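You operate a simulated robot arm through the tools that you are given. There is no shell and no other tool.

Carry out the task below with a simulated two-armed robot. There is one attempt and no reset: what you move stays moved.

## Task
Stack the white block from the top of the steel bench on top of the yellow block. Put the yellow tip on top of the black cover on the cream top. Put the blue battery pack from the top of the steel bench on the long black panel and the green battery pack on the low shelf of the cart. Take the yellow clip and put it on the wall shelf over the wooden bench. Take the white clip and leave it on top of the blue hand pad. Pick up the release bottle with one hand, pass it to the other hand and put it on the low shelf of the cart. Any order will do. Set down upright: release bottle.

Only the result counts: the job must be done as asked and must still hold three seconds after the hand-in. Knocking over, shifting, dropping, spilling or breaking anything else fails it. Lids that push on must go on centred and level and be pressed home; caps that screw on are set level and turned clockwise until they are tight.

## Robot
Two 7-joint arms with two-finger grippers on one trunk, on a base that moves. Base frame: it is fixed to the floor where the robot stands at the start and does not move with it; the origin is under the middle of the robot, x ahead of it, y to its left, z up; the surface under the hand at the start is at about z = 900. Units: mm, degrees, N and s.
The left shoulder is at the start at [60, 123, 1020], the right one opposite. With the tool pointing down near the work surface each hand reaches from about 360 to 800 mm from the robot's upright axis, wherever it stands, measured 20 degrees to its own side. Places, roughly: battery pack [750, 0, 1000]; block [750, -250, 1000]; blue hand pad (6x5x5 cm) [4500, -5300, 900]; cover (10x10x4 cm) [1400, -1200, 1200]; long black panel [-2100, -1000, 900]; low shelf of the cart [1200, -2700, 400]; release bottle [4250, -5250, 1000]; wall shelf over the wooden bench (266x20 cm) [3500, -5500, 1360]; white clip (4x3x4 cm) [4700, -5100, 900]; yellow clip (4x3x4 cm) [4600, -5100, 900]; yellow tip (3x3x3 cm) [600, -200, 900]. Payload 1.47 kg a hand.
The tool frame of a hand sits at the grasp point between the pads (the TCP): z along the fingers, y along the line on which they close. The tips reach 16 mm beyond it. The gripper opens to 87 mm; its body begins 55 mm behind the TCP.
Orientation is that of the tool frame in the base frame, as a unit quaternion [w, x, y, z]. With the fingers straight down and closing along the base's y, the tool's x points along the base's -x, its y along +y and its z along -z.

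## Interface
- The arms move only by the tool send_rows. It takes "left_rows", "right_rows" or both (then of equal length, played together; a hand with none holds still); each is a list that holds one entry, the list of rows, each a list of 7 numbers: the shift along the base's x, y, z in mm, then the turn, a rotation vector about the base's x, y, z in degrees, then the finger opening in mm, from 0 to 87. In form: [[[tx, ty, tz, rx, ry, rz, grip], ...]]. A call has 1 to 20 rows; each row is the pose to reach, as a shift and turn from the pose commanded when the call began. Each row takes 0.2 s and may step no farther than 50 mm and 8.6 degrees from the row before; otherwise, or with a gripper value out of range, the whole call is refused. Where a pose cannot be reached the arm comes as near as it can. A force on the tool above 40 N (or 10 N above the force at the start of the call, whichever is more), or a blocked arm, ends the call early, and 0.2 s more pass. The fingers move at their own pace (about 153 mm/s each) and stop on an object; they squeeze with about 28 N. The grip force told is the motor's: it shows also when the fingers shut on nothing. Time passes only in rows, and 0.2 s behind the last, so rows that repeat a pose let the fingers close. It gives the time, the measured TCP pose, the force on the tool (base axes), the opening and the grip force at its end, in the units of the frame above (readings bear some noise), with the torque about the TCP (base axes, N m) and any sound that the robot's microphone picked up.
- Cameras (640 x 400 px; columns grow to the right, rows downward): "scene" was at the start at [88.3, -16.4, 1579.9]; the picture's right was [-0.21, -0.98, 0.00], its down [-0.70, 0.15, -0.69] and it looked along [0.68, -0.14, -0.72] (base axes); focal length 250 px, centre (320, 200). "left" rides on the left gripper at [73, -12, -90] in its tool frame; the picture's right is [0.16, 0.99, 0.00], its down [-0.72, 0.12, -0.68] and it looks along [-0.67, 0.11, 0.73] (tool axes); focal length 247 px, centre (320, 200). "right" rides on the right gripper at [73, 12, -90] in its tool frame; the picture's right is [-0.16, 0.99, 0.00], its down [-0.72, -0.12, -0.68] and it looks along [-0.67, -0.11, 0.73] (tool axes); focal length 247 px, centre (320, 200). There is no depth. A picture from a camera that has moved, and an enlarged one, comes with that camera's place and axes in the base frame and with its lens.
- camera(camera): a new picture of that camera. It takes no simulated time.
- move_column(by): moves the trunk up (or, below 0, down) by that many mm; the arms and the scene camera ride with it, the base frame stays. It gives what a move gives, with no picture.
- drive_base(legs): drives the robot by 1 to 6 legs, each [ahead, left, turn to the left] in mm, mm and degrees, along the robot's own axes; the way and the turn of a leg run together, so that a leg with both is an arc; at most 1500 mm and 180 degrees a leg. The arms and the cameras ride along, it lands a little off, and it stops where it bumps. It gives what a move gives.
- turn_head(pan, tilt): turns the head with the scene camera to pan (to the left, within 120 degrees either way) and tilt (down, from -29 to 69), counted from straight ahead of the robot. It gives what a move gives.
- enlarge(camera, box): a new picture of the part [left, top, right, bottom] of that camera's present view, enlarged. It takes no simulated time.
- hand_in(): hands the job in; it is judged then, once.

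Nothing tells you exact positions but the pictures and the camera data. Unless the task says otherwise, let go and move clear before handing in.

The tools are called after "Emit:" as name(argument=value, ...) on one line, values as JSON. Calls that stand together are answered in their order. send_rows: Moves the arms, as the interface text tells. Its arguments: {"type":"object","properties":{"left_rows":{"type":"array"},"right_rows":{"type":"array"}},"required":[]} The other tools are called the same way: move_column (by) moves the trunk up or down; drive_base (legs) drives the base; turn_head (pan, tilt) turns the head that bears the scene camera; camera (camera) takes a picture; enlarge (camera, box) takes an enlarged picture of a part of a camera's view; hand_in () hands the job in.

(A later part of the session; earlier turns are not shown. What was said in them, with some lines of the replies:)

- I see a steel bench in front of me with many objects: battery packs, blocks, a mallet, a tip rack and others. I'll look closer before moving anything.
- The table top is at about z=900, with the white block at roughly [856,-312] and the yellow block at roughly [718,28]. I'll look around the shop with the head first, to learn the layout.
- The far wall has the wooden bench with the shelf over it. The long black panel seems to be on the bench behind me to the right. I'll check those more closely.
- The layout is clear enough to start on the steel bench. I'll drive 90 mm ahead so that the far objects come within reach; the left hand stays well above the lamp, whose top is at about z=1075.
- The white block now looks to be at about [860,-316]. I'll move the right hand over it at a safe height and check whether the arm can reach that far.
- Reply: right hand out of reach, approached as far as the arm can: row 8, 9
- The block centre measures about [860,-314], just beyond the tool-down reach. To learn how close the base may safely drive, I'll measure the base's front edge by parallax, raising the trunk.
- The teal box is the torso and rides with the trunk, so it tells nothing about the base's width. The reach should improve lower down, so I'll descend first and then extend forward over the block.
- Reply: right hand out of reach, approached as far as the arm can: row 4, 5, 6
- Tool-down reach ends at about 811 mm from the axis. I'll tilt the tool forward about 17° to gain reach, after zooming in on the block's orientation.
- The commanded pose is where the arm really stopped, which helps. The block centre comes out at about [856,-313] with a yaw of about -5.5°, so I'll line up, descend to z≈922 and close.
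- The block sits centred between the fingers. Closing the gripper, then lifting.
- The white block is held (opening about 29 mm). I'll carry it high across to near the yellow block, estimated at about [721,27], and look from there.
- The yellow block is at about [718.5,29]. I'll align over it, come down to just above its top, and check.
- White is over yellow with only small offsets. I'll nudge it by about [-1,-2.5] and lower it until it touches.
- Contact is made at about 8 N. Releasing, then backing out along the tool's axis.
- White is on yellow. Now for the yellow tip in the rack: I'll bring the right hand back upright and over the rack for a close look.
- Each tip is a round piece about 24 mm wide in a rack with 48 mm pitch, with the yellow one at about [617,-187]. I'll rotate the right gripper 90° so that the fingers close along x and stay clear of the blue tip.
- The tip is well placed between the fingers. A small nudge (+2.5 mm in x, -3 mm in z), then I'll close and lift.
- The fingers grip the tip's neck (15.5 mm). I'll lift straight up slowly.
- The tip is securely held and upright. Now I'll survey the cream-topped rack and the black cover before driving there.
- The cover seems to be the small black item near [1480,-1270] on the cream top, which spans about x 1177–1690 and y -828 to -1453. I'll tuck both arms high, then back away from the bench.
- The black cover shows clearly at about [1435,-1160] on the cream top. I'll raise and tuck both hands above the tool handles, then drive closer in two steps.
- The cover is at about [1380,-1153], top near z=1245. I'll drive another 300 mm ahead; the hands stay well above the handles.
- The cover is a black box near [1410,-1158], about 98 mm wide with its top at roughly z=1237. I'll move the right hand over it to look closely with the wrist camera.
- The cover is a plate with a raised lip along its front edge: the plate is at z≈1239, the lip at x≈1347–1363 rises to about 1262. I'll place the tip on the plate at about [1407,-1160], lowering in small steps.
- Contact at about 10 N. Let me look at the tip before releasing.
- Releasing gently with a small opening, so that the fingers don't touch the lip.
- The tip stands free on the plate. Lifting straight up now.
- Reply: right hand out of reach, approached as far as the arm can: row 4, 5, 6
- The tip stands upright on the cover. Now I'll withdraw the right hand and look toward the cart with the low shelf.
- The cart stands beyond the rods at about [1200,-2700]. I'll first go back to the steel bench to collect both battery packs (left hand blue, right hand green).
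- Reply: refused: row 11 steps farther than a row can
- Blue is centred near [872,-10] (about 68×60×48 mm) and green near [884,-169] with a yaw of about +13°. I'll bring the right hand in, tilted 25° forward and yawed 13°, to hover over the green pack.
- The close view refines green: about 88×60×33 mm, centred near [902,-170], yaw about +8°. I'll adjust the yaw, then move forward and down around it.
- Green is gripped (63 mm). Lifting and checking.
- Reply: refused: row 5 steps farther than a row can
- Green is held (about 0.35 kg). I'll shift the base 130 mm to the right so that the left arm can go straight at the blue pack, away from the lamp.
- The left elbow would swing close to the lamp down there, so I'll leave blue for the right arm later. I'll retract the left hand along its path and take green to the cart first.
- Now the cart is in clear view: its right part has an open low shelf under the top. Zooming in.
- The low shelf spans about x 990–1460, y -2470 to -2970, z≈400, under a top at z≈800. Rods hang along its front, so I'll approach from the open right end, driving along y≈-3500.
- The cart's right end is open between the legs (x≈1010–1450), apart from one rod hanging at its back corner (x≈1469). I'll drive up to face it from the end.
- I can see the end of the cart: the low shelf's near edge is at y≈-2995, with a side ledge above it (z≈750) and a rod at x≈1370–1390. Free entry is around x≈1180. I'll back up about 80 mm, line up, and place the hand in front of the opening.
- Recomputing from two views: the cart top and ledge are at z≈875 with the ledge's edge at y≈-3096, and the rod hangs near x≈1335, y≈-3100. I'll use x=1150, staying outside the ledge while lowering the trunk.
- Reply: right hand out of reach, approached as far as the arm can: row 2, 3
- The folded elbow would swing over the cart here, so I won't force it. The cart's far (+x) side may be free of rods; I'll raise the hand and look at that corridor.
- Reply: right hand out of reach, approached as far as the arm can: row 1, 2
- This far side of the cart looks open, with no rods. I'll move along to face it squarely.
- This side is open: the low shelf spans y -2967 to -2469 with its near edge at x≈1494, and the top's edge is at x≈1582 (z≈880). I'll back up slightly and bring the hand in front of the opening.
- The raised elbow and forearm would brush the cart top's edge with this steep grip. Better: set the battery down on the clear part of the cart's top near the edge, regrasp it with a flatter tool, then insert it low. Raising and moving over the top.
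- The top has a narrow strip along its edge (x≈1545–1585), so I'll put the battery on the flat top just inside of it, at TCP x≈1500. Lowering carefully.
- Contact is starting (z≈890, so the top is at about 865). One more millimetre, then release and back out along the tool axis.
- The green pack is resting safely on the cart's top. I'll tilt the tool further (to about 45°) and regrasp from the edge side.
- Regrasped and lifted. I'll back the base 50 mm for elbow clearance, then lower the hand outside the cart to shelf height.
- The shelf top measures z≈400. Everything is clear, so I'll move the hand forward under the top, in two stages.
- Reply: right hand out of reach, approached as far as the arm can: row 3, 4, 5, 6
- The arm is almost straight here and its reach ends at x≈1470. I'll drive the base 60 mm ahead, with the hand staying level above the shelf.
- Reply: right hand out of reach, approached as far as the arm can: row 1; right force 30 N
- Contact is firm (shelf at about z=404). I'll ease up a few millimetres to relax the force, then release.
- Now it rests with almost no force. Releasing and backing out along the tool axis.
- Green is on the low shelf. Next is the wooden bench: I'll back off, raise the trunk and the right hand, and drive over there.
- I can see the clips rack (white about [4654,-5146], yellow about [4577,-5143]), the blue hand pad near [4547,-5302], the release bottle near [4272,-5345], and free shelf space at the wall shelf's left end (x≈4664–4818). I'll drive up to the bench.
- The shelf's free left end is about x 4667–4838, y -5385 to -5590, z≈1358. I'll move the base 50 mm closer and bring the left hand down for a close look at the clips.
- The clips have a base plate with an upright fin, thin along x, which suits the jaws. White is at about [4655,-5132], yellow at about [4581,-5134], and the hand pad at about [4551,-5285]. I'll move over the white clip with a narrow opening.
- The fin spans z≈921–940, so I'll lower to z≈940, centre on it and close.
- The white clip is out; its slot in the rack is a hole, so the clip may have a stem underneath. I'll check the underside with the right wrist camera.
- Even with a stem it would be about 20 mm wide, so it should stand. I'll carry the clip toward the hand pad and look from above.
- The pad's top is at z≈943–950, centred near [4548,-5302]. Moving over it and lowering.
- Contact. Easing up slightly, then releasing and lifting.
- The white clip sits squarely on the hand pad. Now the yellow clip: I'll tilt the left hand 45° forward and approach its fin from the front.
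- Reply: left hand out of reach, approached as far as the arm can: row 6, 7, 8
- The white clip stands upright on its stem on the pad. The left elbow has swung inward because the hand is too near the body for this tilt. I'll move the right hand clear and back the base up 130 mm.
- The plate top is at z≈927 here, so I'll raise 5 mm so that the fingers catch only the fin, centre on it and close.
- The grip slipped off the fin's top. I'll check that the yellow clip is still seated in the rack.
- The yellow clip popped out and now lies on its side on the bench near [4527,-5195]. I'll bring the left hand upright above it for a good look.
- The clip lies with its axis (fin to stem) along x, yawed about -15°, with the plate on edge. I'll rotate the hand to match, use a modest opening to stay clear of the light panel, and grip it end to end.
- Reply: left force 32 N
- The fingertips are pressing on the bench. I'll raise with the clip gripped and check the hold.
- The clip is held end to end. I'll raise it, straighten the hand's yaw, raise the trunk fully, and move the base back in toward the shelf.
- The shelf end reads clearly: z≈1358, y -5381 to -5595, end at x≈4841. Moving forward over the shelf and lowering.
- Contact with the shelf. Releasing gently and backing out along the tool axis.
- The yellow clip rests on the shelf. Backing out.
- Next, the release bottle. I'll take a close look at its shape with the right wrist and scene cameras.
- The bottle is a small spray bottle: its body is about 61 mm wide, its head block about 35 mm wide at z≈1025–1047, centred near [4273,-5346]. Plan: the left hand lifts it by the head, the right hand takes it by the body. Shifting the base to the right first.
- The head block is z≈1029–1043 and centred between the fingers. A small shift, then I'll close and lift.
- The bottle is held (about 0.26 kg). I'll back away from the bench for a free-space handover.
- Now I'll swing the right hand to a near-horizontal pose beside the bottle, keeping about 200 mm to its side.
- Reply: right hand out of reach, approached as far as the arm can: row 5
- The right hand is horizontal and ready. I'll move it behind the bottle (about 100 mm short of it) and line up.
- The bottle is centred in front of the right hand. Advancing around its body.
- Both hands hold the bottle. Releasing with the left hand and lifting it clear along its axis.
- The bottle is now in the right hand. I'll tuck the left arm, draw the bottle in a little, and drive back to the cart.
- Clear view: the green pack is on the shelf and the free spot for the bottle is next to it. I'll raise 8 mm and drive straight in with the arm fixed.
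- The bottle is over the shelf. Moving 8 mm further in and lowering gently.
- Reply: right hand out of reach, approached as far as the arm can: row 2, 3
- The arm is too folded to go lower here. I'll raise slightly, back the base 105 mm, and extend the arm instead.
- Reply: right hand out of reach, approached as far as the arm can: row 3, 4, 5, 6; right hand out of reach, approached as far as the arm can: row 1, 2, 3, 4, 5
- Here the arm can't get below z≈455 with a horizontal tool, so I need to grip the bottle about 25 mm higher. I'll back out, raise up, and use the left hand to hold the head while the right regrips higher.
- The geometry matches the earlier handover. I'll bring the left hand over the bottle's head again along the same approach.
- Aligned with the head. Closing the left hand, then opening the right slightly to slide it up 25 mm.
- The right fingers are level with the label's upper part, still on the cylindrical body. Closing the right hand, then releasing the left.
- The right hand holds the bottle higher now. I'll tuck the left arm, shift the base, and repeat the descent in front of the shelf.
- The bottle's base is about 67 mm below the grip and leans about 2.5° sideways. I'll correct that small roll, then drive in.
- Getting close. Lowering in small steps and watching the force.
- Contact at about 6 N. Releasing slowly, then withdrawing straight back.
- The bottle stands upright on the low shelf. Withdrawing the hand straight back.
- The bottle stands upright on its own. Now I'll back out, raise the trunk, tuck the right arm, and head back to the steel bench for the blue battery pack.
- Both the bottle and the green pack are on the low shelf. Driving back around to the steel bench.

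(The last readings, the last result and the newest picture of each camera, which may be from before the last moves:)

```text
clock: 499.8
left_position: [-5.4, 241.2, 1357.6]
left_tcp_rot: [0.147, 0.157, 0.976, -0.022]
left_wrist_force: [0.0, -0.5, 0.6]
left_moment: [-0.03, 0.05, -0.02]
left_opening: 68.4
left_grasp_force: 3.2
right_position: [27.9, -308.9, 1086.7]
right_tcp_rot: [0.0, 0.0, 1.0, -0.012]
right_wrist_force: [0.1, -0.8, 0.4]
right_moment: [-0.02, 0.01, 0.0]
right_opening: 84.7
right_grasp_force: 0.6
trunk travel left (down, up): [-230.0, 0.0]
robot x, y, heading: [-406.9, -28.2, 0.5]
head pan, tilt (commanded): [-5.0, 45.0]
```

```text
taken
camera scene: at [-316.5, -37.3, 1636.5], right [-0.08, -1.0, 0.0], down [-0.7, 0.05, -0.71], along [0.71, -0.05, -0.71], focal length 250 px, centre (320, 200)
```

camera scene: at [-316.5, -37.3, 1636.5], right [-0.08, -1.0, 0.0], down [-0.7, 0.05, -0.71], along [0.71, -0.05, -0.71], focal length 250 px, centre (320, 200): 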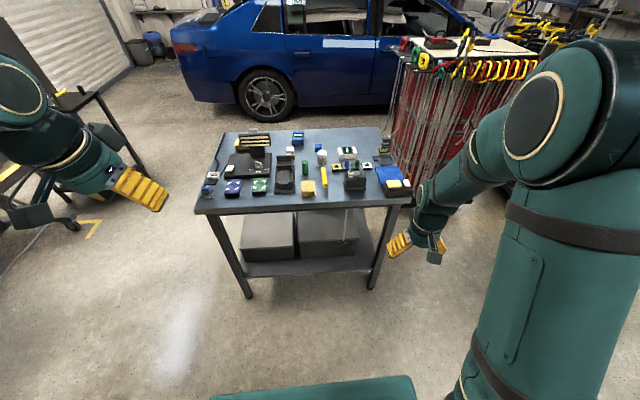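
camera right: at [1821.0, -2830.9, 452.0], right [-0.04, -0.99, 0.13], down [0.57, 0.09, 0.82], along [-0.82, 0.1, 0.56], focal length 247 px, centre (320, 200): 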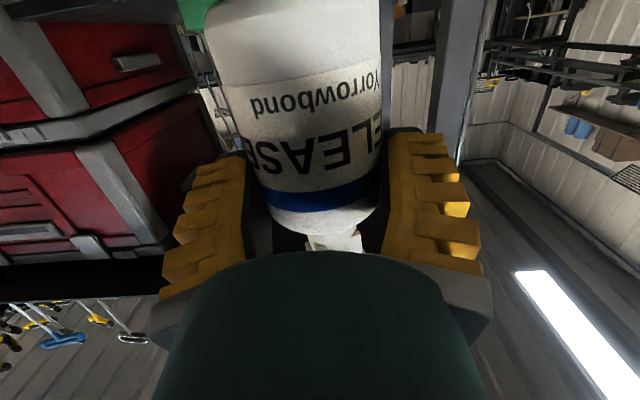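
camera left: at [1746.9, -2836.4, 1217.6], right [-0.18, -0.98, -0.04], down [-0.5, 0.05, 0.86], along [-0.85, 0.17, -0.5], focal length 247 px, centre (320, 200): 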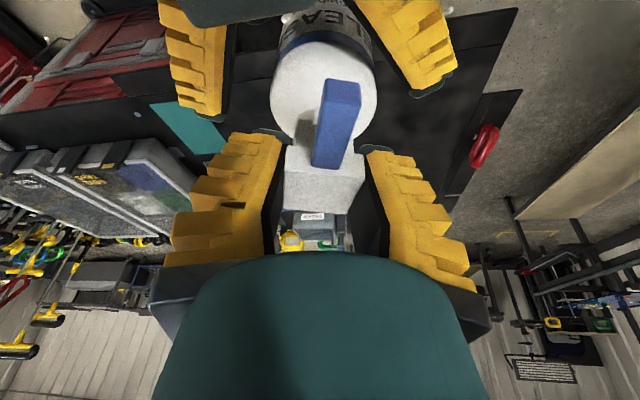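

Emit:
send_rows(right_rows=[[[0, 0, 40, 0, 0, 0, 85], [0, 0, 80, 0, 0, 0, 85], [0, 0, 120, 0, 0, 0, 85]]])

Emit:
drive_base(legs=[[300, 88, -0.6]])

Emit:
drive_base(legs=[[190, 0, 0]])

Emit:
turn_head(pan=-5, tilt=55)

Emit:
enlarge(camera="scene", box=[260, 120, 420, 220])

Emit:
camera(camera="right")

```text
clock: 500.6
left_position: [-6.8, 240.3, 1357.6]
left_tcp_rot: [0.148, 0.158, 0.976, -0.023]
left_wrist_force: [-0.3, -0.6, 0.7]
left_moment: [0.03, 0.0, 0.0]
left_opening: 68.5
left_grasp_force: 3.2
right_position: [25.9, -309.0, 1210.8]
right_tcp_rot: [-0.001, 0.001, 1.0, -0.012]
right_wrist_force: [-0.8, 0.0, -0.3]
right_moment: [0.0, 0.01, 0.0]
right_opening: 85.4
right_grasp_force: 0.3
trunk travel left (down, up): [-230.0, 0.0]
robot x, y, heading: [-406.1, -32.4, 0.7]
head pan, tilt (commanded): [-5.0, 45.0]
```

```text
clock: 502.6
left_position: [289.1, 332.1, 1358.5]
left_tcp_rot: [0.147, 0.157, 0.976, -0.023]
left_wrist_force: [0.0, 0.0, 0.7]
left_moment: [0.01, 0.02, 0.06]
left_opening: 68.2
left_grasp_force: 3.1
right_position: [322.3, -218.0, 1210.6]
right_tcp_rot: [-0.001, -0.001, 1.0, -0.013]
right_wrist_force: [-0.3, -0.2, -0.3]
right_moment: [0.03, 0.03, 0.01]
right_opening: 85.5
right_grasp_force: 0.3
trunk travel left (down, up): [-230.0, 0.0]
robot x, y, heading: [-113.7, 59.7, 0.6]
head pan, tilt (commanded): [-5.0, 45.0]
```

```text
clock: 504.2
left_position: [472.3, 334.1, 1358.0]
left_tcp_rot: [0.147, 0.157, 0.976, -0.023]
left_wrist_force: [-0.5, -0.3, 0.1]
left_moment: [-0.03, 0.02, -0.01]
left_opening: 68.4
left_grasp_force: 3.3
right_position: [506.4, -216.6, 1210.0]
right_tcp_rot: [-0.002, 0.0, 1.0, -0.012]
right_wrist_force: [-0.1, -0.2, -0.5]
right_moment: [0.05, 0.01, 0.02]
right_opening: 85.8
right_grasp_force: 0.1
trunk travel left (down, up): [-230.0, 0.0]
robot x, y, heading: [69.8, 59.6, 0.7]
head pan, tilt (commanded): [-5.0, 45.0]
```

```text
clock: 504.9
left_position: [472.2, 333.7, 1357.5]
left_tcp_rot: [0.147, 0.158, 0.976, -0.023]
left_wrist_force: [0.7, 0.5, -0.4]
left_moment: [0.0, 0.0, 0.0]
left_opening: 68.2
left_grasp_force: 2.6
right_position: [506.0, -216.0, 1210.5]
right_tcp_rot: [-0.001, 0.0, 1.0, -0.012]
right_wrist_force: [0.6, 0.8, 0.3]
right_moment: [0.0, 0.01, -0.01]
right_opening: 85.5
right_grasp_force: 0.7
trunk travel left (down, up): [-230.0, 0.0]
robot x, y, heading: [71.3, 62.4, 0.4]
head pan, tilt (commanded): [-5.0, 55.0]
```

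```text
4.00 times, centred on (340, 170) of scene
camera zoom: at [152.0, 56.0, 1623.1], right [-0.08, -1.0, 0.0], down [-0.82, 0.06, -0.57], along [0.57, -0.04, -0.82], focal length 1002 px, centre (240, 320)
```

zoom: 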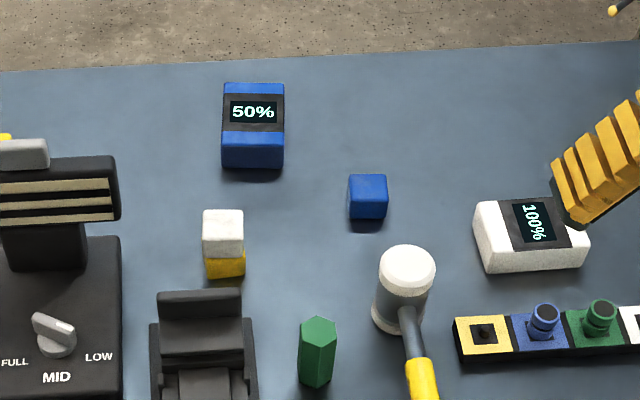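

```text
taken
camera right: at [432.4, -202.3, 1299.8], right [0.16, 0.99, -0.02], down [0.72, -0.1, 0.68], along [0.67, -0.12, -0.73], focal length 247 px, centre (320, 200)
```

right: 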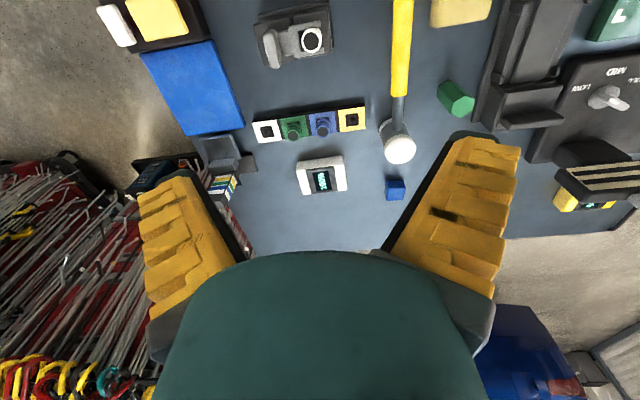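

The stack is intact, and blue is near [879,-13] with a yaw of about -5°. I'll edge 15 mm closer and bring the right hand over it, tilted 25°.

Emit:
drive_base(legs=[[15, 0, -0.5]])

Emit:
send_rows(right_rows=[[[34, 21, -12, -0.1, -2.8, -0.5, 87], [68, 42, -24, -0.2, -5.6, -1.1, 87], [102, 63, -38, -0.4, -8.4, -1.6, 87], [136, 84, -54, -0.5, -11.1, -2.2, 87], [170, 106, -72, -0.6, -13.9, -2.7, 87], [204, 128, -92, -0.7, -16.7, -3.3, 87], [238, 150, -114, -0.9, -19.4, -3.8, 87], [272, 173, -138, -1, -22.2, -4.4, 87], [305, 195, -163, -1.1, -25, -4.9, 87], [305, 195, -163, -1.1, -25, -4.9, 87]]])

Emit:
camera(camera="right")

Emit:
camera(camera="scene")

```text
clock: 505.7
left_position: [489.0, 330.0, 1358.1]
left_tcp_rot: [0.147, 0.162, 0.975, -0.023]
left_wrist_force: [-0.2, -0.9, 0.0]
left_moment: [0.05, -0.01, 0.03]
left_opening: 68.1
left_grasp_force: 3.1
right_position: [517.4, -219.5, 1210.8]
right_tcp_rot: [-0.001, 0.006, 1.0, -0.011]
right_wrist_force: [0.5, -0.4, 0.0]
right_moment: [-0.02, 0.01, 0.0]
right_opening: 85.5
right_grasp_force: 0.2
trunk travel left (down, up): [-230.0, 0.0]
robot x, y, heading: [84.2, 58.3, -0.0]
head pan, tilt (commanded): [-5.0, 55.0]
```

```text
clock: 507.9
left_position: [487.4, 329.2, 1359.5]
left_tcp_rot: [0.148, 0.162, 0.975, -0.022]
left_wrist_force: [-0.5, 0.1, -0.3]
left_moment: [0.0, -0.01, 0.03]
left_opening: 68.0
left_grasp_force: 3.2
right_position: [817.8, -26.2, 1049.6]
right_tcp_rot: [0.216, 0.049, 0.975, -0.019]
right_wrist_force: [1.0, -0.3, 0.4]
right_moment: [0.03, -0.03, 0.0]
right_opening: 86.7
right_grasp_force: 0.1
trunk travel left (down, up): [-230.0, 0.0]
robot x, y, heading: [89.2, 57.1, 0.2]
head pan, tilt (commanded): [-5.0, 55.0]
```

```text
taken
camera right: at [716.1, -3.4, 1099.3], right [0.25, 0.97, 0.05], down [0.36, -0.14, 0.92], along [0.9, -0.21, -0.38], focal length 247 px, centre (320, 200)
```

right: 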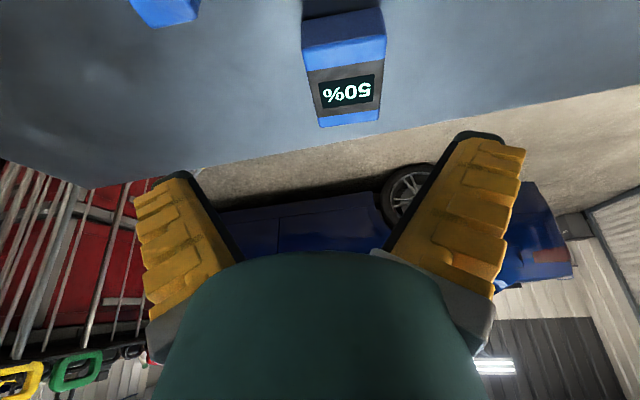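

```text
taken
camera scene: at [165.9, 54.6, 1623.1], right [-0.09, -1.0, 0.0], down [-0.82, 0.07, -0.57], along [0.57, -0.05, -0.82], focal length 250 px, centre (320, 200)
```

scene: 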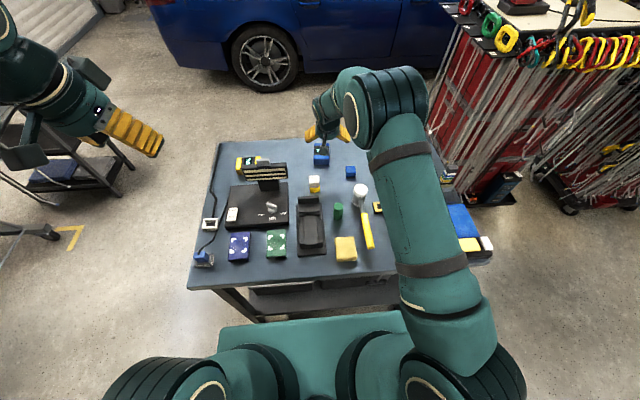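

Emit:
enlarge(camera="right", box=[260, 0, 430, 140])

```text
2.86 times, centred on (345, 70) of right
camera zoom: at [716.1, -3.4, 1099.3], right [0.25, 0.97, 0.05], down [0.36, -0.14, 0.92], along [0.9, -0.21, -0.38], focal length 706 px, centre (249, 571)
```

zoom: 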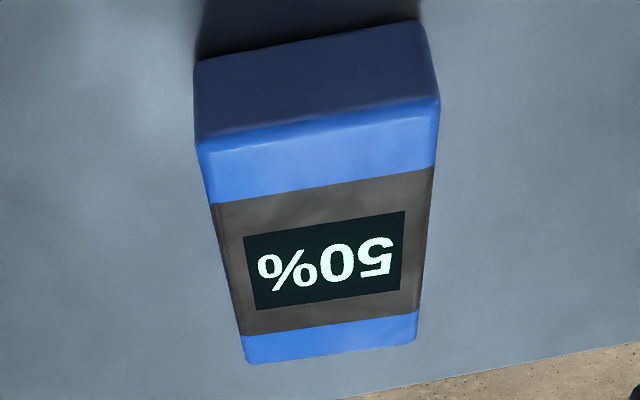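

Emit:
send_rows(right_rows=[[[20, 7, -25, 0, 0, 1, 87], [40, 14, -48, 0, 0, 1.5, 87], [54, 17, -68, 0, 0, 1.5, 87], [57, 17.3, -90, 0, 0, 1.5, 87], [57, 17.3, -108, 0, 0, 1.5, 87], [57, 17.3, -108, 0, 0, 1.5, 87]]])

Emit:
camera(camera="right")

```text
clock: 509.3
left_position: [489.2, 330.2, 1357.6]
left_tcp_rot: [0.148, 0.162, 0.975, -0.024]
left_wrist_force: [0.5, 0.4, -0.1]
left_moment: [0.0, 0.03, 0.0]
left_opening: 68.2
left_grasp_force: 2.9
right_position: [877.1, -8.9, 939.8]
right_tcp_rot: [0.215, 0.038, 0.976, -0.018]
right_wrist_force: [-0.3, -0.1, -1.2]
right_moment: [0.03, -0.04, 0.0]
right_opening: 86.9
right_grasp_force: 0.1
trunk travel left (down, up): [-230.0, 0.0]
robot x, y, heading: [85.2, 55.3, 0.1]
head pan, tilt (commanded): [-5.0, 55.0]
```

```text
taken
camera right: at [776.0, 11.3, 990.1], right [0.22, 0.97, 0.05], down [0.36, -0.13, 0.92], along [0.91, -0.19, -0.38], focal length 247 px, centre (320, 200)
```

right: 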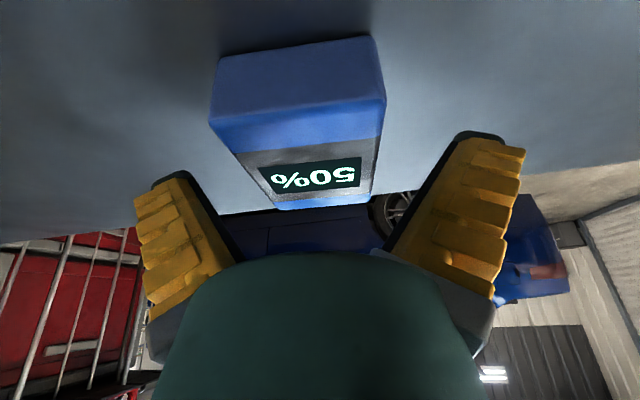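

Emit:
send_rows(right_rows=[[[0, -2, -7, 0, 0, 0, 87], [0, -2, -14, 0, 0, 0, 87], [0, -2, -14, 0, 0, 0, 75], [0, -2, -14, 0, 0, 0, 60], [0, -2, -14, 0, 0, 0, 40], [0, -2, -14, 0, 0, 0, 0], [0, -2, -14, 0, 0, 0, 0]]])

Emit:
send_rows(right_rows=[[[0, 0, 10, 0, 0, 0, 0], [0, 0, 30, 0, 0, 0, 0], [-5, 0, 65, 0, 0, 0, 0], [-20, -5, 105, 0, 0, 0, 0], [-45, -20, 140, 0, 0, 0, 0], [-75, -40, 170, 0, 0, 0, 0], [-110, -65, 190, 0, 0, 0, 0], [-145, -90, 205, 0, 0, 0, 0], [-180, -120, 215, 0, 0, 0, 0], [-215, -150, 220, 0, 0, 0, 0]]])

Emit:
camera(camera="right")

Emit:
camera(camera="scene")

```text
clock: 510.9
left_position: [488.8, 329.4, 1358.4]
left_tcp_rot: [0.146, 0.162, 0.976, -0.024]
left_wrist_force: [0.0, 0.3, -0.9]
left_moment: [0.02, 0.04, 0.02]
left_opening: 68.3
left_grasp_force: 3.0
right_position: [880.0, -9.6, 926.8]
right_tcp_rot: [0.215, 0.037, 0.976, -0.018]
right_wrist_force: [0.0, -0.6, -0.2]
right_moment: [0.1, 0.14, 0.04]
right_opening: 63.0
right_grasp_force: 27.6
trunk travel left (down, up): [-230.0, 0.0]
robot x, y, heading: [85.2, 64.3, 0.3]
head pan, tilt (commanded): [-5.0, 55.0]
```

```text
clock: 513.1
left_position: [488.0, 328.8, 1359.1]
left_tcp_rot: [0.149, 0.162, 0.975, -0.024]
left_wrist_force: [-1.0, 0.1, -0.2]
left_moment: [0.01, -0.02, 0.0]
left_opening: 68.0
left_grasp_force: 3.1
right_position: [661.0, -156.6, 1147.3]
right_tcp_rot: [0.216, 0.037, 0.976, -0.016]
right_wrist_force: [-0.7, -0.5, -4.0]
right_moment: [0.0, 0.01, 0.02]
right_opening: 63.1
right_grasp_force: 28.7
trunk travel left (down, up): [-230.0, 0.0]
robot x, y, heading: [84.4, 62.6, -0.1]
head pan, tilt (commanded): [-5.0, 55.0]
```

```text
taken
camera right: at [558.5, -136.5, 1198.1], right [0.22, 0.97, 0.05], down [0.36, -0.13, 0.92], along [0.91, -0.19, -0.38], focal length 247 px, centre (320, 200)
```

right: 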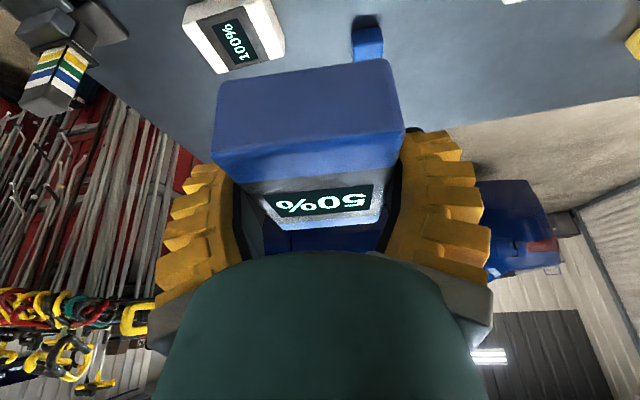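

```text
taken
camera scene: at [165.9, 54.2, 1623.1], right [-0.08, -1.0, 0.0], down [-0.82, 0.07, -0.57], along [0.57, -0.05, -0.82], focal length 250 px, centre (320, 200)
```

scene: 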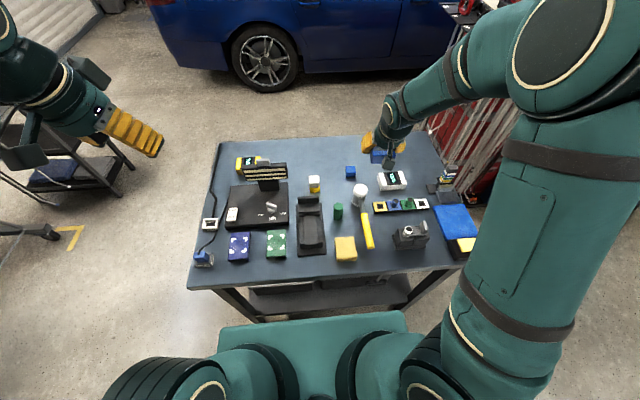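

Blue is held (about 0.35 kg). Now on to the long black panel behind: tuck, back away, turn round, and look.

Emit:
send_rows(right_rows=[[[-40, -25, 15, 0, 0, 0, 0], [-80, -50, 30, 0, 0, 0, 0], [-120, -75, 45, 0, 0, 0, 0], [-140, -90, 55, 0, 0, 0, 0]]])

Emit:
drive_base(legs=[[-450, 0, 0], [0, -1000, 0], [0, 0, 180]])

Emit:
turn_head(pan=0, tilt=20)

Emit:
camera(camera="scene")

Emit:
enlarge(camera="scene", box=[200, 130, 440, 280])

```text
clock: 514.1
left_position: [489.4, 330.0, 1357.4]
left_tcp_rot: [0.148, 0.161, 0.976, -0.023]
left_wrist_force: [-0.3, 0.4, -0.3]
left_moment: [-0.02, -0.02, 0.01]
left_opening: 68.4
left_grasp_force: 2.6
right_position: [520.9, -249.8, 1198.2]
right_tcp_rot: [0.216, 0.036, 0.976, -0.016]
right_wrist_force: [0.5, 0.2, -3.6]
right_moment: [0.02, -0.01, 0.02]
right_opening: 63.1
right_grasp_force: 27.9
trunk travel left (down, up): [-230.0, 0.0]
robot x, y, heading: [85.3, 65.6, 0.1]
head pan, tilt (commanded): [-5.0, 55.0]
```

```text
clock: 532.8
left_position: [-759.5, -1212.8, 1357.6]
left_tcp_rot: [-0.024, 0.976, -0.162, -0.147]
left_wrist_force: [0.4, 0.9, -0.1]
left_moment: [-0.03, 0.01, -0.01]
left_opening: 68.1
left_grasp_force: 3.4
right_position: [-789.8, -634.7, 1198.7]
right_tcp_rot: [-0.017, 0.976, -0.037, -0.214]
right_wrist_force: [-0.1, 0.0, -3.6]
right_moment: [0.01, -0.01, -0.02]
right_opening: 62.8
right_grasp_force: 28.1
trunk travel left (down, up): [-230.0, 0.0]
robot x, y, heading: [-357.9, -945.2, -179.9]
head pan, tilt (commanded): [-5.0, 55.0]
```

```text
clock: 533.9
left_position: [-759.2, -1213.3, 1357.8]
left_tcp_rot: [-0.024, 0.975, -0.163, -0.147]
left_wrist_force: [-0.6, -0.2, 0.2]
left_moment: [0.0, 0.0, -0.01]
left_opening: 68.2
left_grasp_force: 3.2
right_position: [-790.6, -634.1, 1198.8]
right_tcp_rot: [-0.017, 0.976, -0.037, -0.215]
right_wrist_force: [-0.3, 0.4, -3.4]
right_moment: [0.01, -0.02, -0.01]
right_opening: 62.6
right_grasp_force: 28.2
trunk travel left (down, up): [-230.0, 0.0]
robot x, y, heading: [-354.7, -941.4, -179.7]
head pan, tilt (commanded): [0.0, 20.0]
```

```text
taken
camera scene: at [-459.1, -944.0, 1675.0], right [0.0, 1.0, 0.0], down [0.34, 0.0, -0.94], along [-0.94, 0.0, -0.34], focal length 250 px, centre (320, 200)
```

scene: 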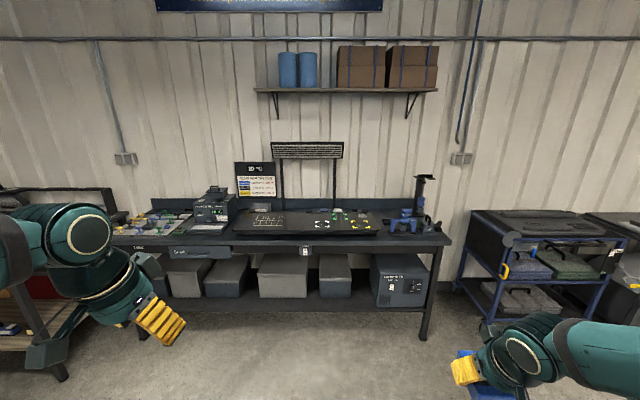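

```text
2.67 times, centred on (320, 205) of scene
camera zoom: at [-459.1, -944.0, 1675.0], right [0.0, 1.0, 0.0], down [0.34, 0.0, -0.94], along [-0.94, 0.0, -0.34], focal length 668 px, centre (320, 187)
```

zoom: 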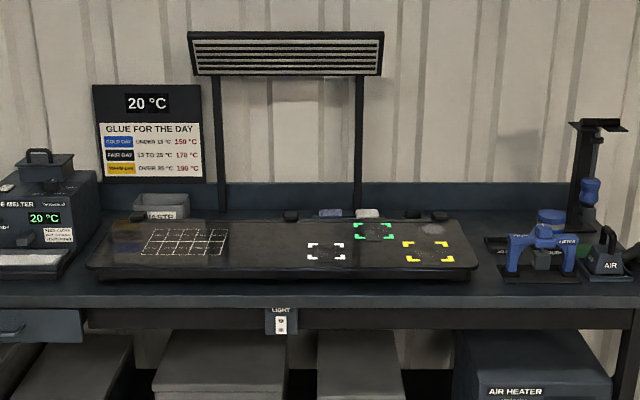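

The panel spans about x -1940 to -2266, y -1500 to -570. There's a clear area around [-2050,-1100], between the grid and the white brackets. Driving up to it.

Emit:
drive_base(legs=[[600, 298, 0], [380, 0, 0]])

Emit:
turn_head(pan=-5, tilt=45)

Emit:
camera(camera="scene")

Emit:
camera(camera="right")

```text
clock: 539.5
left_position: [-1714.2, -1530.5, 1358.6]
left_tcp_rot: [-0.021, 0.977, -0.151, -0.147]
left_wrist_force: [-1.0, 0.4, 0.6]
left_moment: [-0.04, 0.01, 0.0]
left_opening: 68.3
left_grasp_force: 2.8
right_position: [-1759.7, -951.6, 1198.9]
right_tcp_rot: [-0.015, 0.976, -0.026, -0.215]
right_wrist_force: [-0.4, 0.1, -4.0]
right_moment: [-0.01, -0.01, 0.01]
right_opening: 62.3
right_grasp_force: 28.3
trunk travel left (down, up): [-230.0, 0.0]
robot x, y, heading: [-1314.4, -1253.3, -178.3]
head pan, tilt (commanded): [0.0, 20.0]
```

```text
clock: 540.4
left_position: [-1713.7, -1530.4, 1357.7]
left_tcp_rot: [-0.022, 0.977, -0.15, -0.147]
left_wrist_force: [-0.4, 0.1, 0.0]
left_moment: [0.05, 0.02, -0.01]
left_opening: 68.0
left_grasp_force: 3.2
right_position: [-1758.3, -951.5, 1199.1]
right_tcp_rot: [-0.015, 0.976, -0.027, -0.215]
right_wrist_force: [0.9, -0.4, -2.6]
right_moment: [-0.01, 0.01, 0.01]
right_opening: 62.5
right_grasp_force: 27.8
trunk travel left (down, up): [-230.0, 0.0]
robot x, y, heading: [-1315.6, -1252.7, -178.4]
head pan, tilt (commanded): [-5.0, 45.0]
```

```text
taken
camera scene: at [-1408.0, -1246.7, 1636.5], right [0.06, 1.0, 0.0], down [0.71, -0.04, -0.71], along [-0.71, 0.04, -0.71], focal length 250 px, centre (320, 200)
```

scene: 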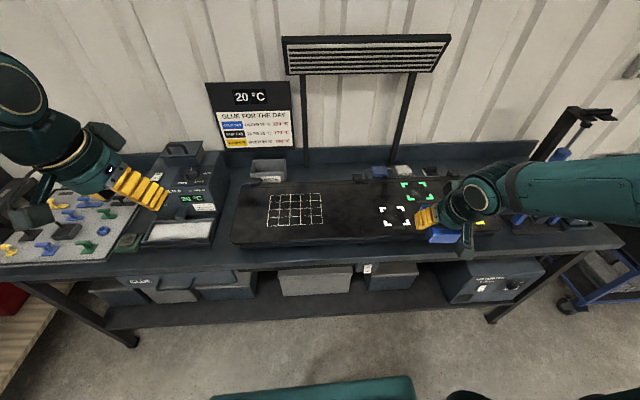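

```text
taken
camera right: at [-1655.6, -970.6, 1248.8], right [-0.2, -0.98, 0.05], down [-0.36, 0.12, 0.92], along [-0.91, 0.17, -0.38], focal length 247 px, centre (320, 200)
```

right: 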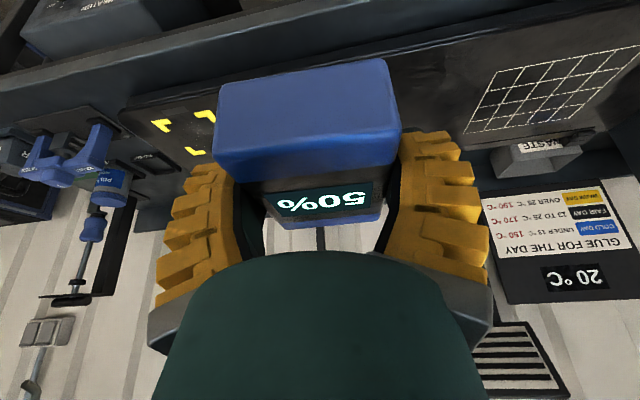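

Emit:
send_rows(right_rows=[[[-35, -17, -20, 0, 0, 0, 0], [-70, -34, -40, 0, 0, 0, 0], [-105, -50, -62, 0, 0, 0, 0], [-140, -67, -85, 0, 0, 0, 0], [-175, -84, -108, 0, 0, 0, 0], [-210, -100, -132, 0, 0, 0, 0], [-245, -117, -156, 0, 0, 0, 0], [-280, -133, -180, 0, 0, 0, 0], [-288, -133, -195, 0, 0, 0, 0], [-288, -133, -195, 0, 0, 0, 0]]])

Emit:
camera(camera="right")

Emit:
camera(camera="scene")

```text
clock: 542.6
left_position: [-1713.6, -1530.3, 1359.0]
left_tcp_rot: [-0.022, 0.977, -0.15, -0.148]
left_wrist_force: [-0.2, -0.3, 0.1]
left_moment: [0.0, 0.0, 0.0]
left_opening: 68.1
left_grasp_force: 2.8
right_position: [-2048.0, -1086.0, 1002.6]
right_tcp_rot: [-0.014, 0.976, -0.025, -0.214]
right_wrist_force: [-0.4, 0.0, -3.7]
right_moment: [0.0, 0.02, 0.0]
right_opening: 62.7
right_grasp_force: 28.0
trunk travel left (down, up): [-230.0, 0.0]
robot x, y, heading: [-1313.7, -1255.9, -178.4]
head pan, tilt (commanded): [-5.0, 45.0]
```

```text
taken
camera right: at [-1943.9, -1104.5, 1052.9], right [-0.2, -0.98, 0.05], down [-0.36, 0.12, 0.92], along [-0.91, 0.16, -0.38], focal length 247 px, centre (320, 200)
```

right: 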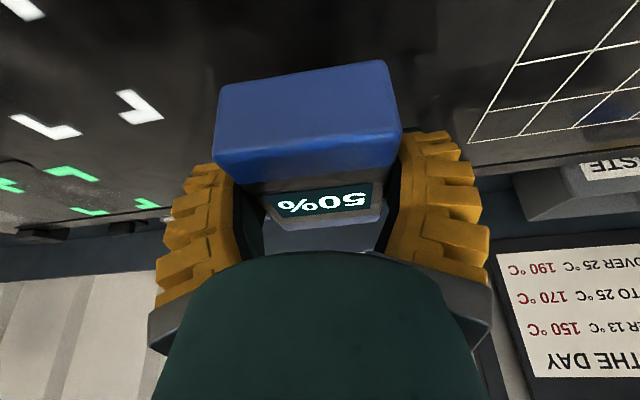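

```text
taken
camera scene: at [-1408.4, -1247.1, 1636.5], right [0.06, 1.0, 0.0], down [0.71, -0.04, -0.71], along [-0.71, 0.04, -0.71], focal length 250 px, centre (320, 200)
```

scene: 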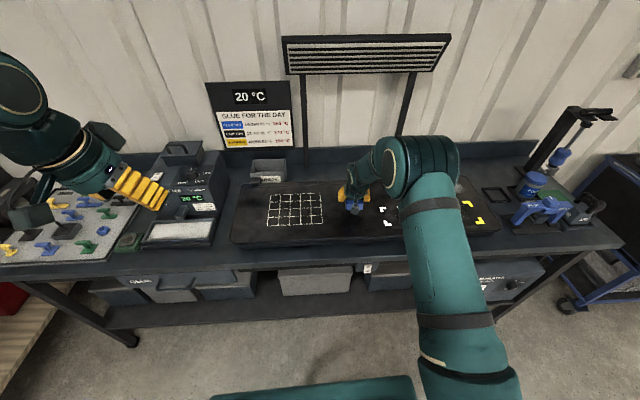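

Over the clear area. Lowering in steps until it touches.

Emit:
send_rows(right_rows=[[[0, 0, -15, 0, 0, 0, 0], [0, 0, -30, 0, 0, 0, 0], [0, 0, -38, 0, 0, 0, 0], [0, 0, -38, 0, 0, 0, 0]]])

Emit:
enlarge(camera="scene", box=[300, 150, 420, 250])

Emit:
send_rows(right_rows=[[[0, 0, -3, 0, 0, 0, 0], [0, 0, -6, 0, 0, 0, 0], [0, 0, -6, 0, 0, 0, 0]]])

```text
clock: 543.6
left_position: [-1714.5, -1531.3, 1359.4]
left_tcp_rot: [-0.022, 0.977, -0.151, -0.148]
left_wrist_force: [0.3, -0.5, -0.4]
left_moment: [0.04, 0.01, 0.0]
left_opening: 68.3
left_grasp_force: 2.9
right_position: [-2046.8, -1085.4, 966.1]
right_tcp_rot: [-0.014, 0.976, -0.025, -0.216]
right_wrist_force: [0.4, -0.1, -3.4]
right_moment: [0.02, -0.03, -0.02]
right_opening: 62.6
right_grasp_force: 28.1
trunk travel left (down, up): [-230.0, 0.0]
robot x, y, heading: [-1317.9, -1251.1, -178.4]
head pan, tilt (commanded): [-5.0, 45.0]
```

```text
4.00 times, centred on (360, 200) of scene
camera zoom: at [-1408.2, -1246.7, 1636.5], right [0.06, 1.0, 0.0], down [0.71, -0.04, -0.71], along [-0.71, 0.04, -0.71], focal length 1002 px, centre (160, 200)
```

zoom: 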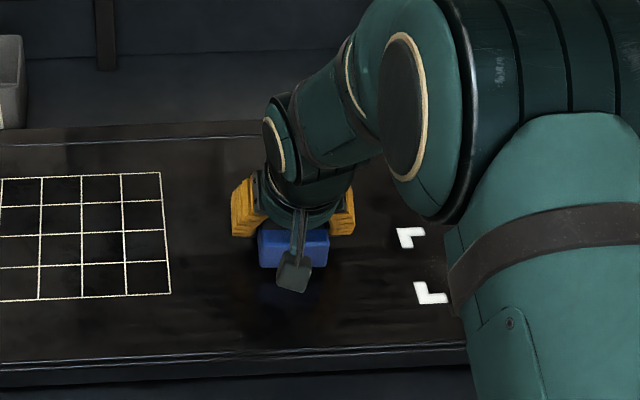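

```text
clock: 544.4
left_position: [-1713.6, -1531.0, 1358.0]
left_tcp_rot: [-0.022, 0.977, -0.15, -0.148]
left_wrist_force: [0.0, 0.3, -0.9]
left_moment: [0.0, 0.0, 0.0]
left_opening: 68.3
left_grasp_force: 3.4
right_position: [-2046.3, -1084.4, 960.5]
right_tcp_rot: [-0.014, 0.976, -0.025, -0.216]
right_wrist_force: [-0.4, 0.4, -2.8]
right_moment: [0.01, -0.03, 0.0]
right_opening: 62.8
right_grasp_force: 28.1
trunk travel left (down, up): [-230.0, 0.0]
robot x, y, heading: [-1311.8, -1250.1, -178.6]
head pan, tilt (commanded): [-5.0, 45.0]
```

Emit:
send_rows(right_rows=[[[0, 0, -2, 0, 0, 0, 0], [0, 0, -4, 0, 0, 0, 0], [0, 0, -4, 0, 0, 0, 0]]])

Emit:
send_rows(right_rows=[[[0, 0, -2, 0, 0, 0, 0], [0, 0, -4, 0, 0, 0, 0], [0, 0, -4, 0, 0, 0, 0]]])

Emit:
send_rows(right_rows=[[[0, 0, -2, 0, 0, 0, 0], [0, 0, -4, 0, 0, 0, 0], [0, 0, -4, 0, 0, 0, 0]]])

```text
clock: 545.2
left_position: [-1713.8, -1531.0, 1360.4]
left_tcp_rot: [-0.023, 0.977, -0.15, -0.148]
left_wrist_force: [0.2, -0.3, 0.4]
left_moment: [-0.01, 0.02, 0.01]
left_opening: 68.0
left_grasp_force: 3.0
right_position: [-2047.1, -1086.0, 957.1]
right_tcp_rot: [-0.014, 0.976, -0.025, -0.216]
right_wrist_force: [0.7, -0.1, 7.5]
right_moment: [-0.31, -0.4, -0.01]
right_opening: 62.9
right_grasp_force: 28.0
trunk travel left (down, up): [-230.0, 0.0]
robot x, y, heading: [-1316.6, -1254.0, -178.6]
head pan, tilt (commanded): [-5.0, 45.0]
```

```text
clock: 546.0
left_position: [-1713.1, -1530.3, 1359.1]
left_tcp_rot: [-0.021, 0.977, -0.151, -0.147]
left_wrist_force: [-0.6, -0.6, 0.2]
left_moment: [-0.02, -0.03, 0.04]
left_opening: 68.2
left_grasp_force: 2.6
right_position: [-2048.2, -1085.3, 955.4]
right_tcp_rot: [-0.014, 0.975, -0.026, -0.219]
right_wrist_force: [-6.7, 2.1, 25.0]
right_moment: [-0.03, -0.18, -0.03]
right_opening: 64.0
right_grasp_force: 28.2
trunk travel left (down, up): [-230.0, 0.0]
robot x, y, heading: [-1313.9, -1251.4, -178.6]
head pan, tilt (commanded): [-5.0, 45.0]
```

```text
clock: 546.8
left_position: [-1711.5, -1531.0, 1359.5]
left_tcp_rot: [-0.022, 0.977, -0.15, -0.149]
left_wrist_force: [-0.6, 0.0, 0.8]
left_moment: [0.0, 0.02, 0.0]
left_opening: 68.3
left_grasp_force: 2.7
right_position: [-2046.9, -1086.1, 951.4]
right_tcp_rot: [-0.015, 0.975, -0.026, -0.218]
right_wrist_force: [-7.0, 1.4, 28.4]
right_moment: [0.0, -0.33, -0.01]
right_opening: 65.9
right_grasp_force: 28.5
trunk travel left (down, up): [-230.0, 0.0]
robot x, y, heading: [-1312.2, -1249.5, -178.6]
head pan, tilt (commanded): [-5.0, 45.0]
```

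I pressed a bit more than needed. Easing up to relax, then releasing.

Emit:
send_rows(right_rows=[[[0, 0, 2, 0, 0, 0, 0], [0, 0, 4, 0, 0, 0, 0], [0, 0, 4, 0, 0, 0, 0]]])

```text
clock: 547.6
left_position: [-1713.3, -1530.9, 1358.4]
left_tcp_rot: [-0.022, 0.977, -0.15, -0.148]
left_wrist_force: [-0.5, 0.3, -0.3]
left_moment: [0.01, 0.01, 0.0]
left_opening: 68.1
left_grasp_force: 3.1
right_position: [-2044.8, -1084.7, 950.5]
right_tcp_rot: [-0.014, 0.977, -0.025, -0.212]
right_wrist_force: [0.3, -2.4, 4.5]
right_moment: [0.06, 0.32, 0.12]
right_opening: 66.0
right_grasp_force: 27.7
trunk travel left (down, up): [-230.0, 0.0]
robot x, y, heading: [-1317.3, -1251.6, -178.4]
head pan, tilt (commanded): [-5.0, 45.0]
```

Emit:
send_rows(right_rows=[[[0, 0, 0, 0, 0, 0, 68], [0, 0, 0, 0, 0, 0, 74], [0, 0, 0, 0, 0, 0, 82], [0, 0, 0, 0, 0, 0, 85], [8, 0, 18, 0, 0, 0, 85], [22, 0, 48, 0, 0, 0, 85], [40, 0, 90, 0, 0, 0, 85], [65, 0, 130, 0, 0, 0, 85], [95, 0, 160, 0, 0, 0, 85]]])

Emit:
camera(camera="right")

Emit:
camera(camera="scene")

```text
clock: 549.6
left_position: [-1712.7, -1530.6, 1360.4]
left_tcp_rot: [-0.022, 0.977, -0.15, -0.149]
left_wrist_force: [0.9, -0.1, 0.2]
left_moment: [0.01, 0.0, 0.04]
left_opening: 68.2
left_grasp_force: 3.7
right_position: [-1947.4, -1086.2, 1109.3]
right_tcp_rot: [-0.015, 0.976, -0.026, -0.215]
right_wrist_force: [0.8, -0.8, 0.1]
right_moment: [0.0, 0.01, 0.01]
right_opening: 85.3
right_grasp_force: 0.0
trunk travel left (down, up): [-230.0, 0.0]
robot x, y, heading: [-1316.1, -1250.4, -178.5]
head pan, tilt (commanded): [-5.0, 45.0]
```

```text
taken
camera right: at [-1843.8, -1104.3, 1159.8], right [-0.2, -0.98, 0.05], down [-0.36, 0.12, 0.92], along [-0.91, 0.17, -0.38], focal length 247 px, centre (320, 200)
```

right: 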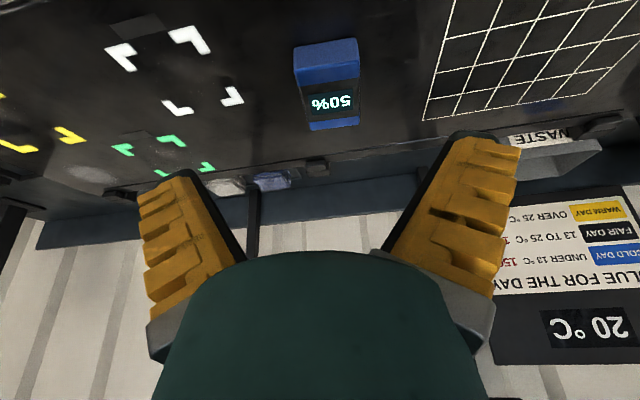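

```text
taken
camera scene: at [-1406.1, -1246.9, 1636.6], right [0.06, 1.0, 0.0], down [0.7, -0.04, -0.71], along [-0.71, 0.04, -0.71], focal length 250 px, centre (320, 200)
```

scene: 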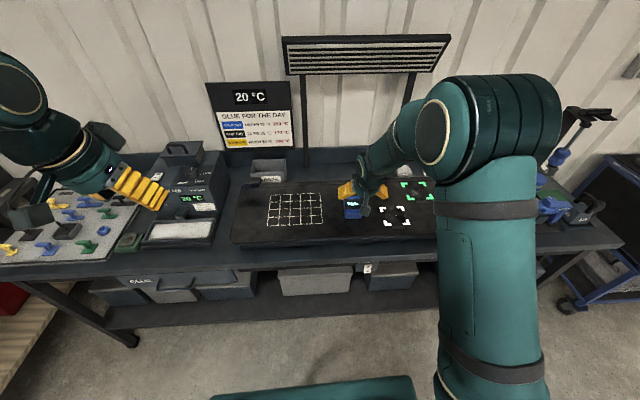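

Blue rests on the panel between the grid and the brackets. I'll retract, back away, and take a last look at the cream top.

Emit:
send_rows(right_rows=[[[40, 0, 20, 0, 0, 0, 85], [85, 5, 40, 0, 0, 0, 85], [130, 15, 60, 0, 0, 0, 85], [170, 30, 80, 0, 0, 0, 85]]])

Emit:
drive_base(legs=[[-700, 0, 0], [0, 0, -90]])

Emit:
turn_head(pan=-90, tilt=12)

Emit:
camera(camera="scene")

Emit:
enlarge(camera="scene", box=[270, 180, 390, 255])

```text
refused: row 3 steps farther than a row can; nothing moved
```

```text
clock: 557.2
left_position: [-903.0, -839.3, 1359.0]
left_tcp_rot: [0.119, -0.591, 0.793, 0.09]
left_wrist_force: [-0.6, 0.0, -0.4]
left_moment: [-0.04, 0.0, 0.01]
left_opening: 68.4
left_grasp_force: 3.3
right_position: [-461.5, -597.6, 1108.8]
right_tcp_rot: [0.162, -0.677, 0.704, 0.143]
right_wrist_force: [-0.2, -0.3, 0.1]
right_moment: [0.0, 0.0, 0.01]
right_opening: 85.4
right_grasp_force: 0.8
trunk travel left (down, up): [-230.0, 0.0]
robot x, y, heading: [-616.6, -1235.2, 92.2]
head pan, tilt (commanded): [-5.0, 45.0]
```

```text
clock: 558.8
left_position: [-903.4, -839.1, 1357.5]
left_tcp_rot: [0.119, -0.59, 0.793, 0.091]
left_wrist_force: [0.4, 0.4, -0.1]
left_moment: [-0.02, 0.01, 0.01]
left_opening: 68.2
left_grasp_force: 3.5
right_position: [-462.1, -598.2, 1109.0]
right_tcp_rot: [0.161, -0.677, 0.703, 0.143]
right_wrist_force: [0.4, -0.2, -0.5]
right_moment: [0.04, 0.02, 0.0]
right_opening: 85.5
right_grasp_force: 0.1
trunk travel left (down, up): [-230.0, 0.0]
robot x, y, heading: [-616.9, -1233.8, 92.2]
head pan, tilt (commanded): [-90.0, 12.0]
```

```text
taken
camera scene: at [-526.8, -1218.2, 1688.1], right [0.04, -1.0, 0.0], down [-0.21, -0.01, -0.98], along [0.98, 0.04, -0.21], focal length 250 px, centre (320, 200)
```

scene: 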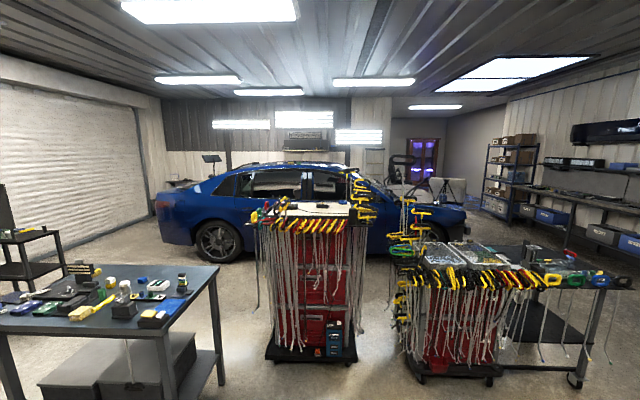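

```text
5.33 times, centred on (330, 218) of scene
camera zoom: at [-526.8, -1218.2, 1688.1], right [0.04, -1.0, 0.0], down [-0.21, -0.01, -0.98], along [0.98, 0.04, -0.21], focal length 1336 px, centre (267, 107)
```

zoom: 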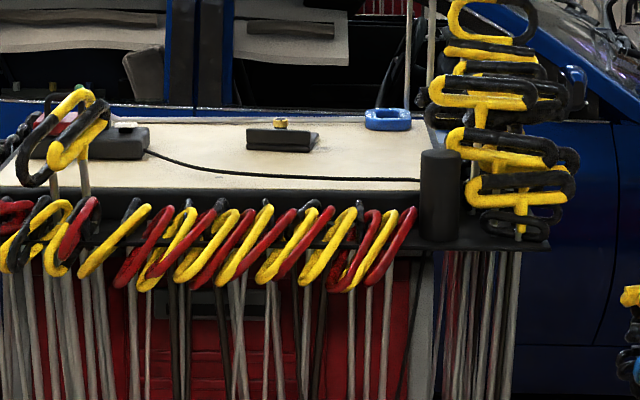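

The tip is still on the cover. One last glance back at the blue pack on the panel.

Emit:
turn_head(pan=88, tilt=20)

Emit:
enlarge(camera="scene", box=[220, 140, 460, 290])

Emit:
turn_head(pan=-60, tilt=30)

Emit:
enlarge(camera="scene", box=[220, 100, 460, 300])

```text
clock: 561.5
left_position: [-903.3, -839.2, 1358.6]
left_tcp_rot: [0.12, -0.591, 0.793, 0.09]
left_wrist_force: [-0.4, -0.7, 0.0]
left_moment: [-0.02, 0.0, 0.0]
left_opening: 68.1
left_grasp_force: 2.8
right_position: [-462.2, -598.2, 1107.9]
right_tcp_rot: [0.162, -0.677, 0.704, 0.143]
right_wrist_force: [0.4, 0.9, 0.1]
right_moment: [0.01, 0.03, 0.01]
right_opening: 85.8
right_grasp_force: 0.1
trunk travel left (down, up): [-230.0, 0.0]
robot x, y, heading: [-615.9, -1230.2, 92.2]
head pan, tilt (commanded): [88.0, 20.0]
```

```text
2.67 times, centred on (340, 215) of scene
camera zoom: at [-713.1, -1222.6, 1675.1], right [-0.01, 1.0, 0.0], down [0.34, 0.0, -0.94], along [-0.94, -0.01, -0.34], focal length 668 px, centre (267, 160)
```

zoom: 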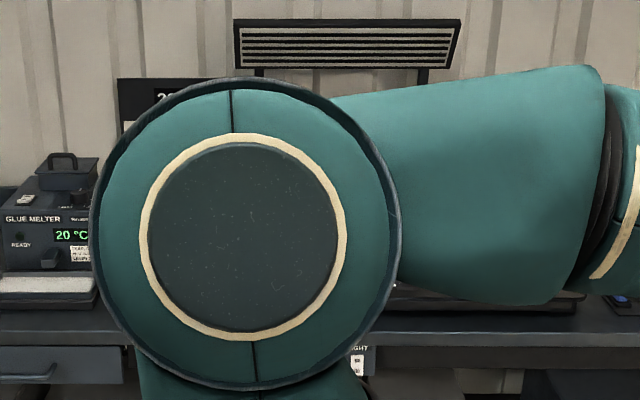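

```text
clock: 563.8
left_position: [-904.7, -839.1, 1358.3]
left_tcp_rot: [0.118, -0.592, 0.792, 0.091]
left_wrist_force: [0.7, 0.4, -0.7]
left_moment: [-0.02, 0.0, 0.0]
left_opening: 68.1
left_grasp_force: 2.6
right_position: [-462.5, -598.4, 1108.4]
right_tcp_rot: [0.161, -0.677, 0.703, 0.143]
right_wrist_force: [-0.3, -0.2, 0.3]
right_moment: [-0.02, 0.0, 0.03]
right_opening: 85.3
right_grasp_force: 0.8
trunk travel left (down, up): [-230.0, 0.0]
robot x, y, heading: [-617.8, -1231.7, 92.2]
head pan, tilt (commanded): [-60.0, 30.0]
```

```text
2.00 times, centred on (340, 200) of scene
camera zoom: at [-543.6, -1173.7, 1659.1], right [0.54, -0.84, 0.0], down [-0.42, -0.27, -0.87], along [0.73, 0.46, -0.5], focal length 501 px, centre (280, 200)
```

zoom: 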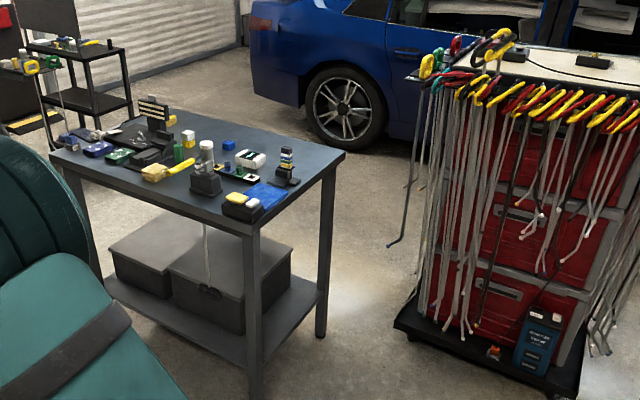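

I checked every placement and saw each one in place. The white block is on the yellow one, the tip is on the cover, blue is on the panel, and green and the upright bottle are on the low shelf. The yellow clip is on the wall shelf and the white clip is on the hand pad. Both hands are empty and clear, so I'm handing in.

Emit:
hand_in()

```text
The job is handed in.
```

I've handed in the job with every item placed. No result came back, so I don't know how it was judged.

| Item | Where it is now | Last seen there |
|---|---|---|
| White block | On top of the yellow block | At the end |
| Yellow tip | On the flat plate of the black cover on the cream top | At the end |
| Blue battery pack | On the long black panel, clear of the markings | Right after placing; my arm blocked the final look |
| Green battery pack | On the low shelf of the cart | When I left the cart |
| Release bottle | Upright on the low shelf of the cart, next to the green pack | When I left the cart |
| Yellow clip | On the left end of the wall shelf, lying on its side | When I left the wooden bench |
| White clip | On the blue hand pad, standing on its narrow stem | When I left the wooden bench |

A few things did not go cleanly:

- **Yellow clip:** it slipped from the grip and fell a short way onto the bench, and I picked it up again from there. My measurements of its rack before and after agree to about 4 mm, which is within their error.
- **Black cover:** I took it to be the small L-shaped black piece on the cream top. It was the best match for the stated place, but nothing labelled it.
- **Green battery pack:** I set it down on the cart's top for a moment to change my grip before putting it on the low shelf.
- **Release bottle:** I passed it from the left hand to the right. Later the left hand held it again so the right could grip it higher.
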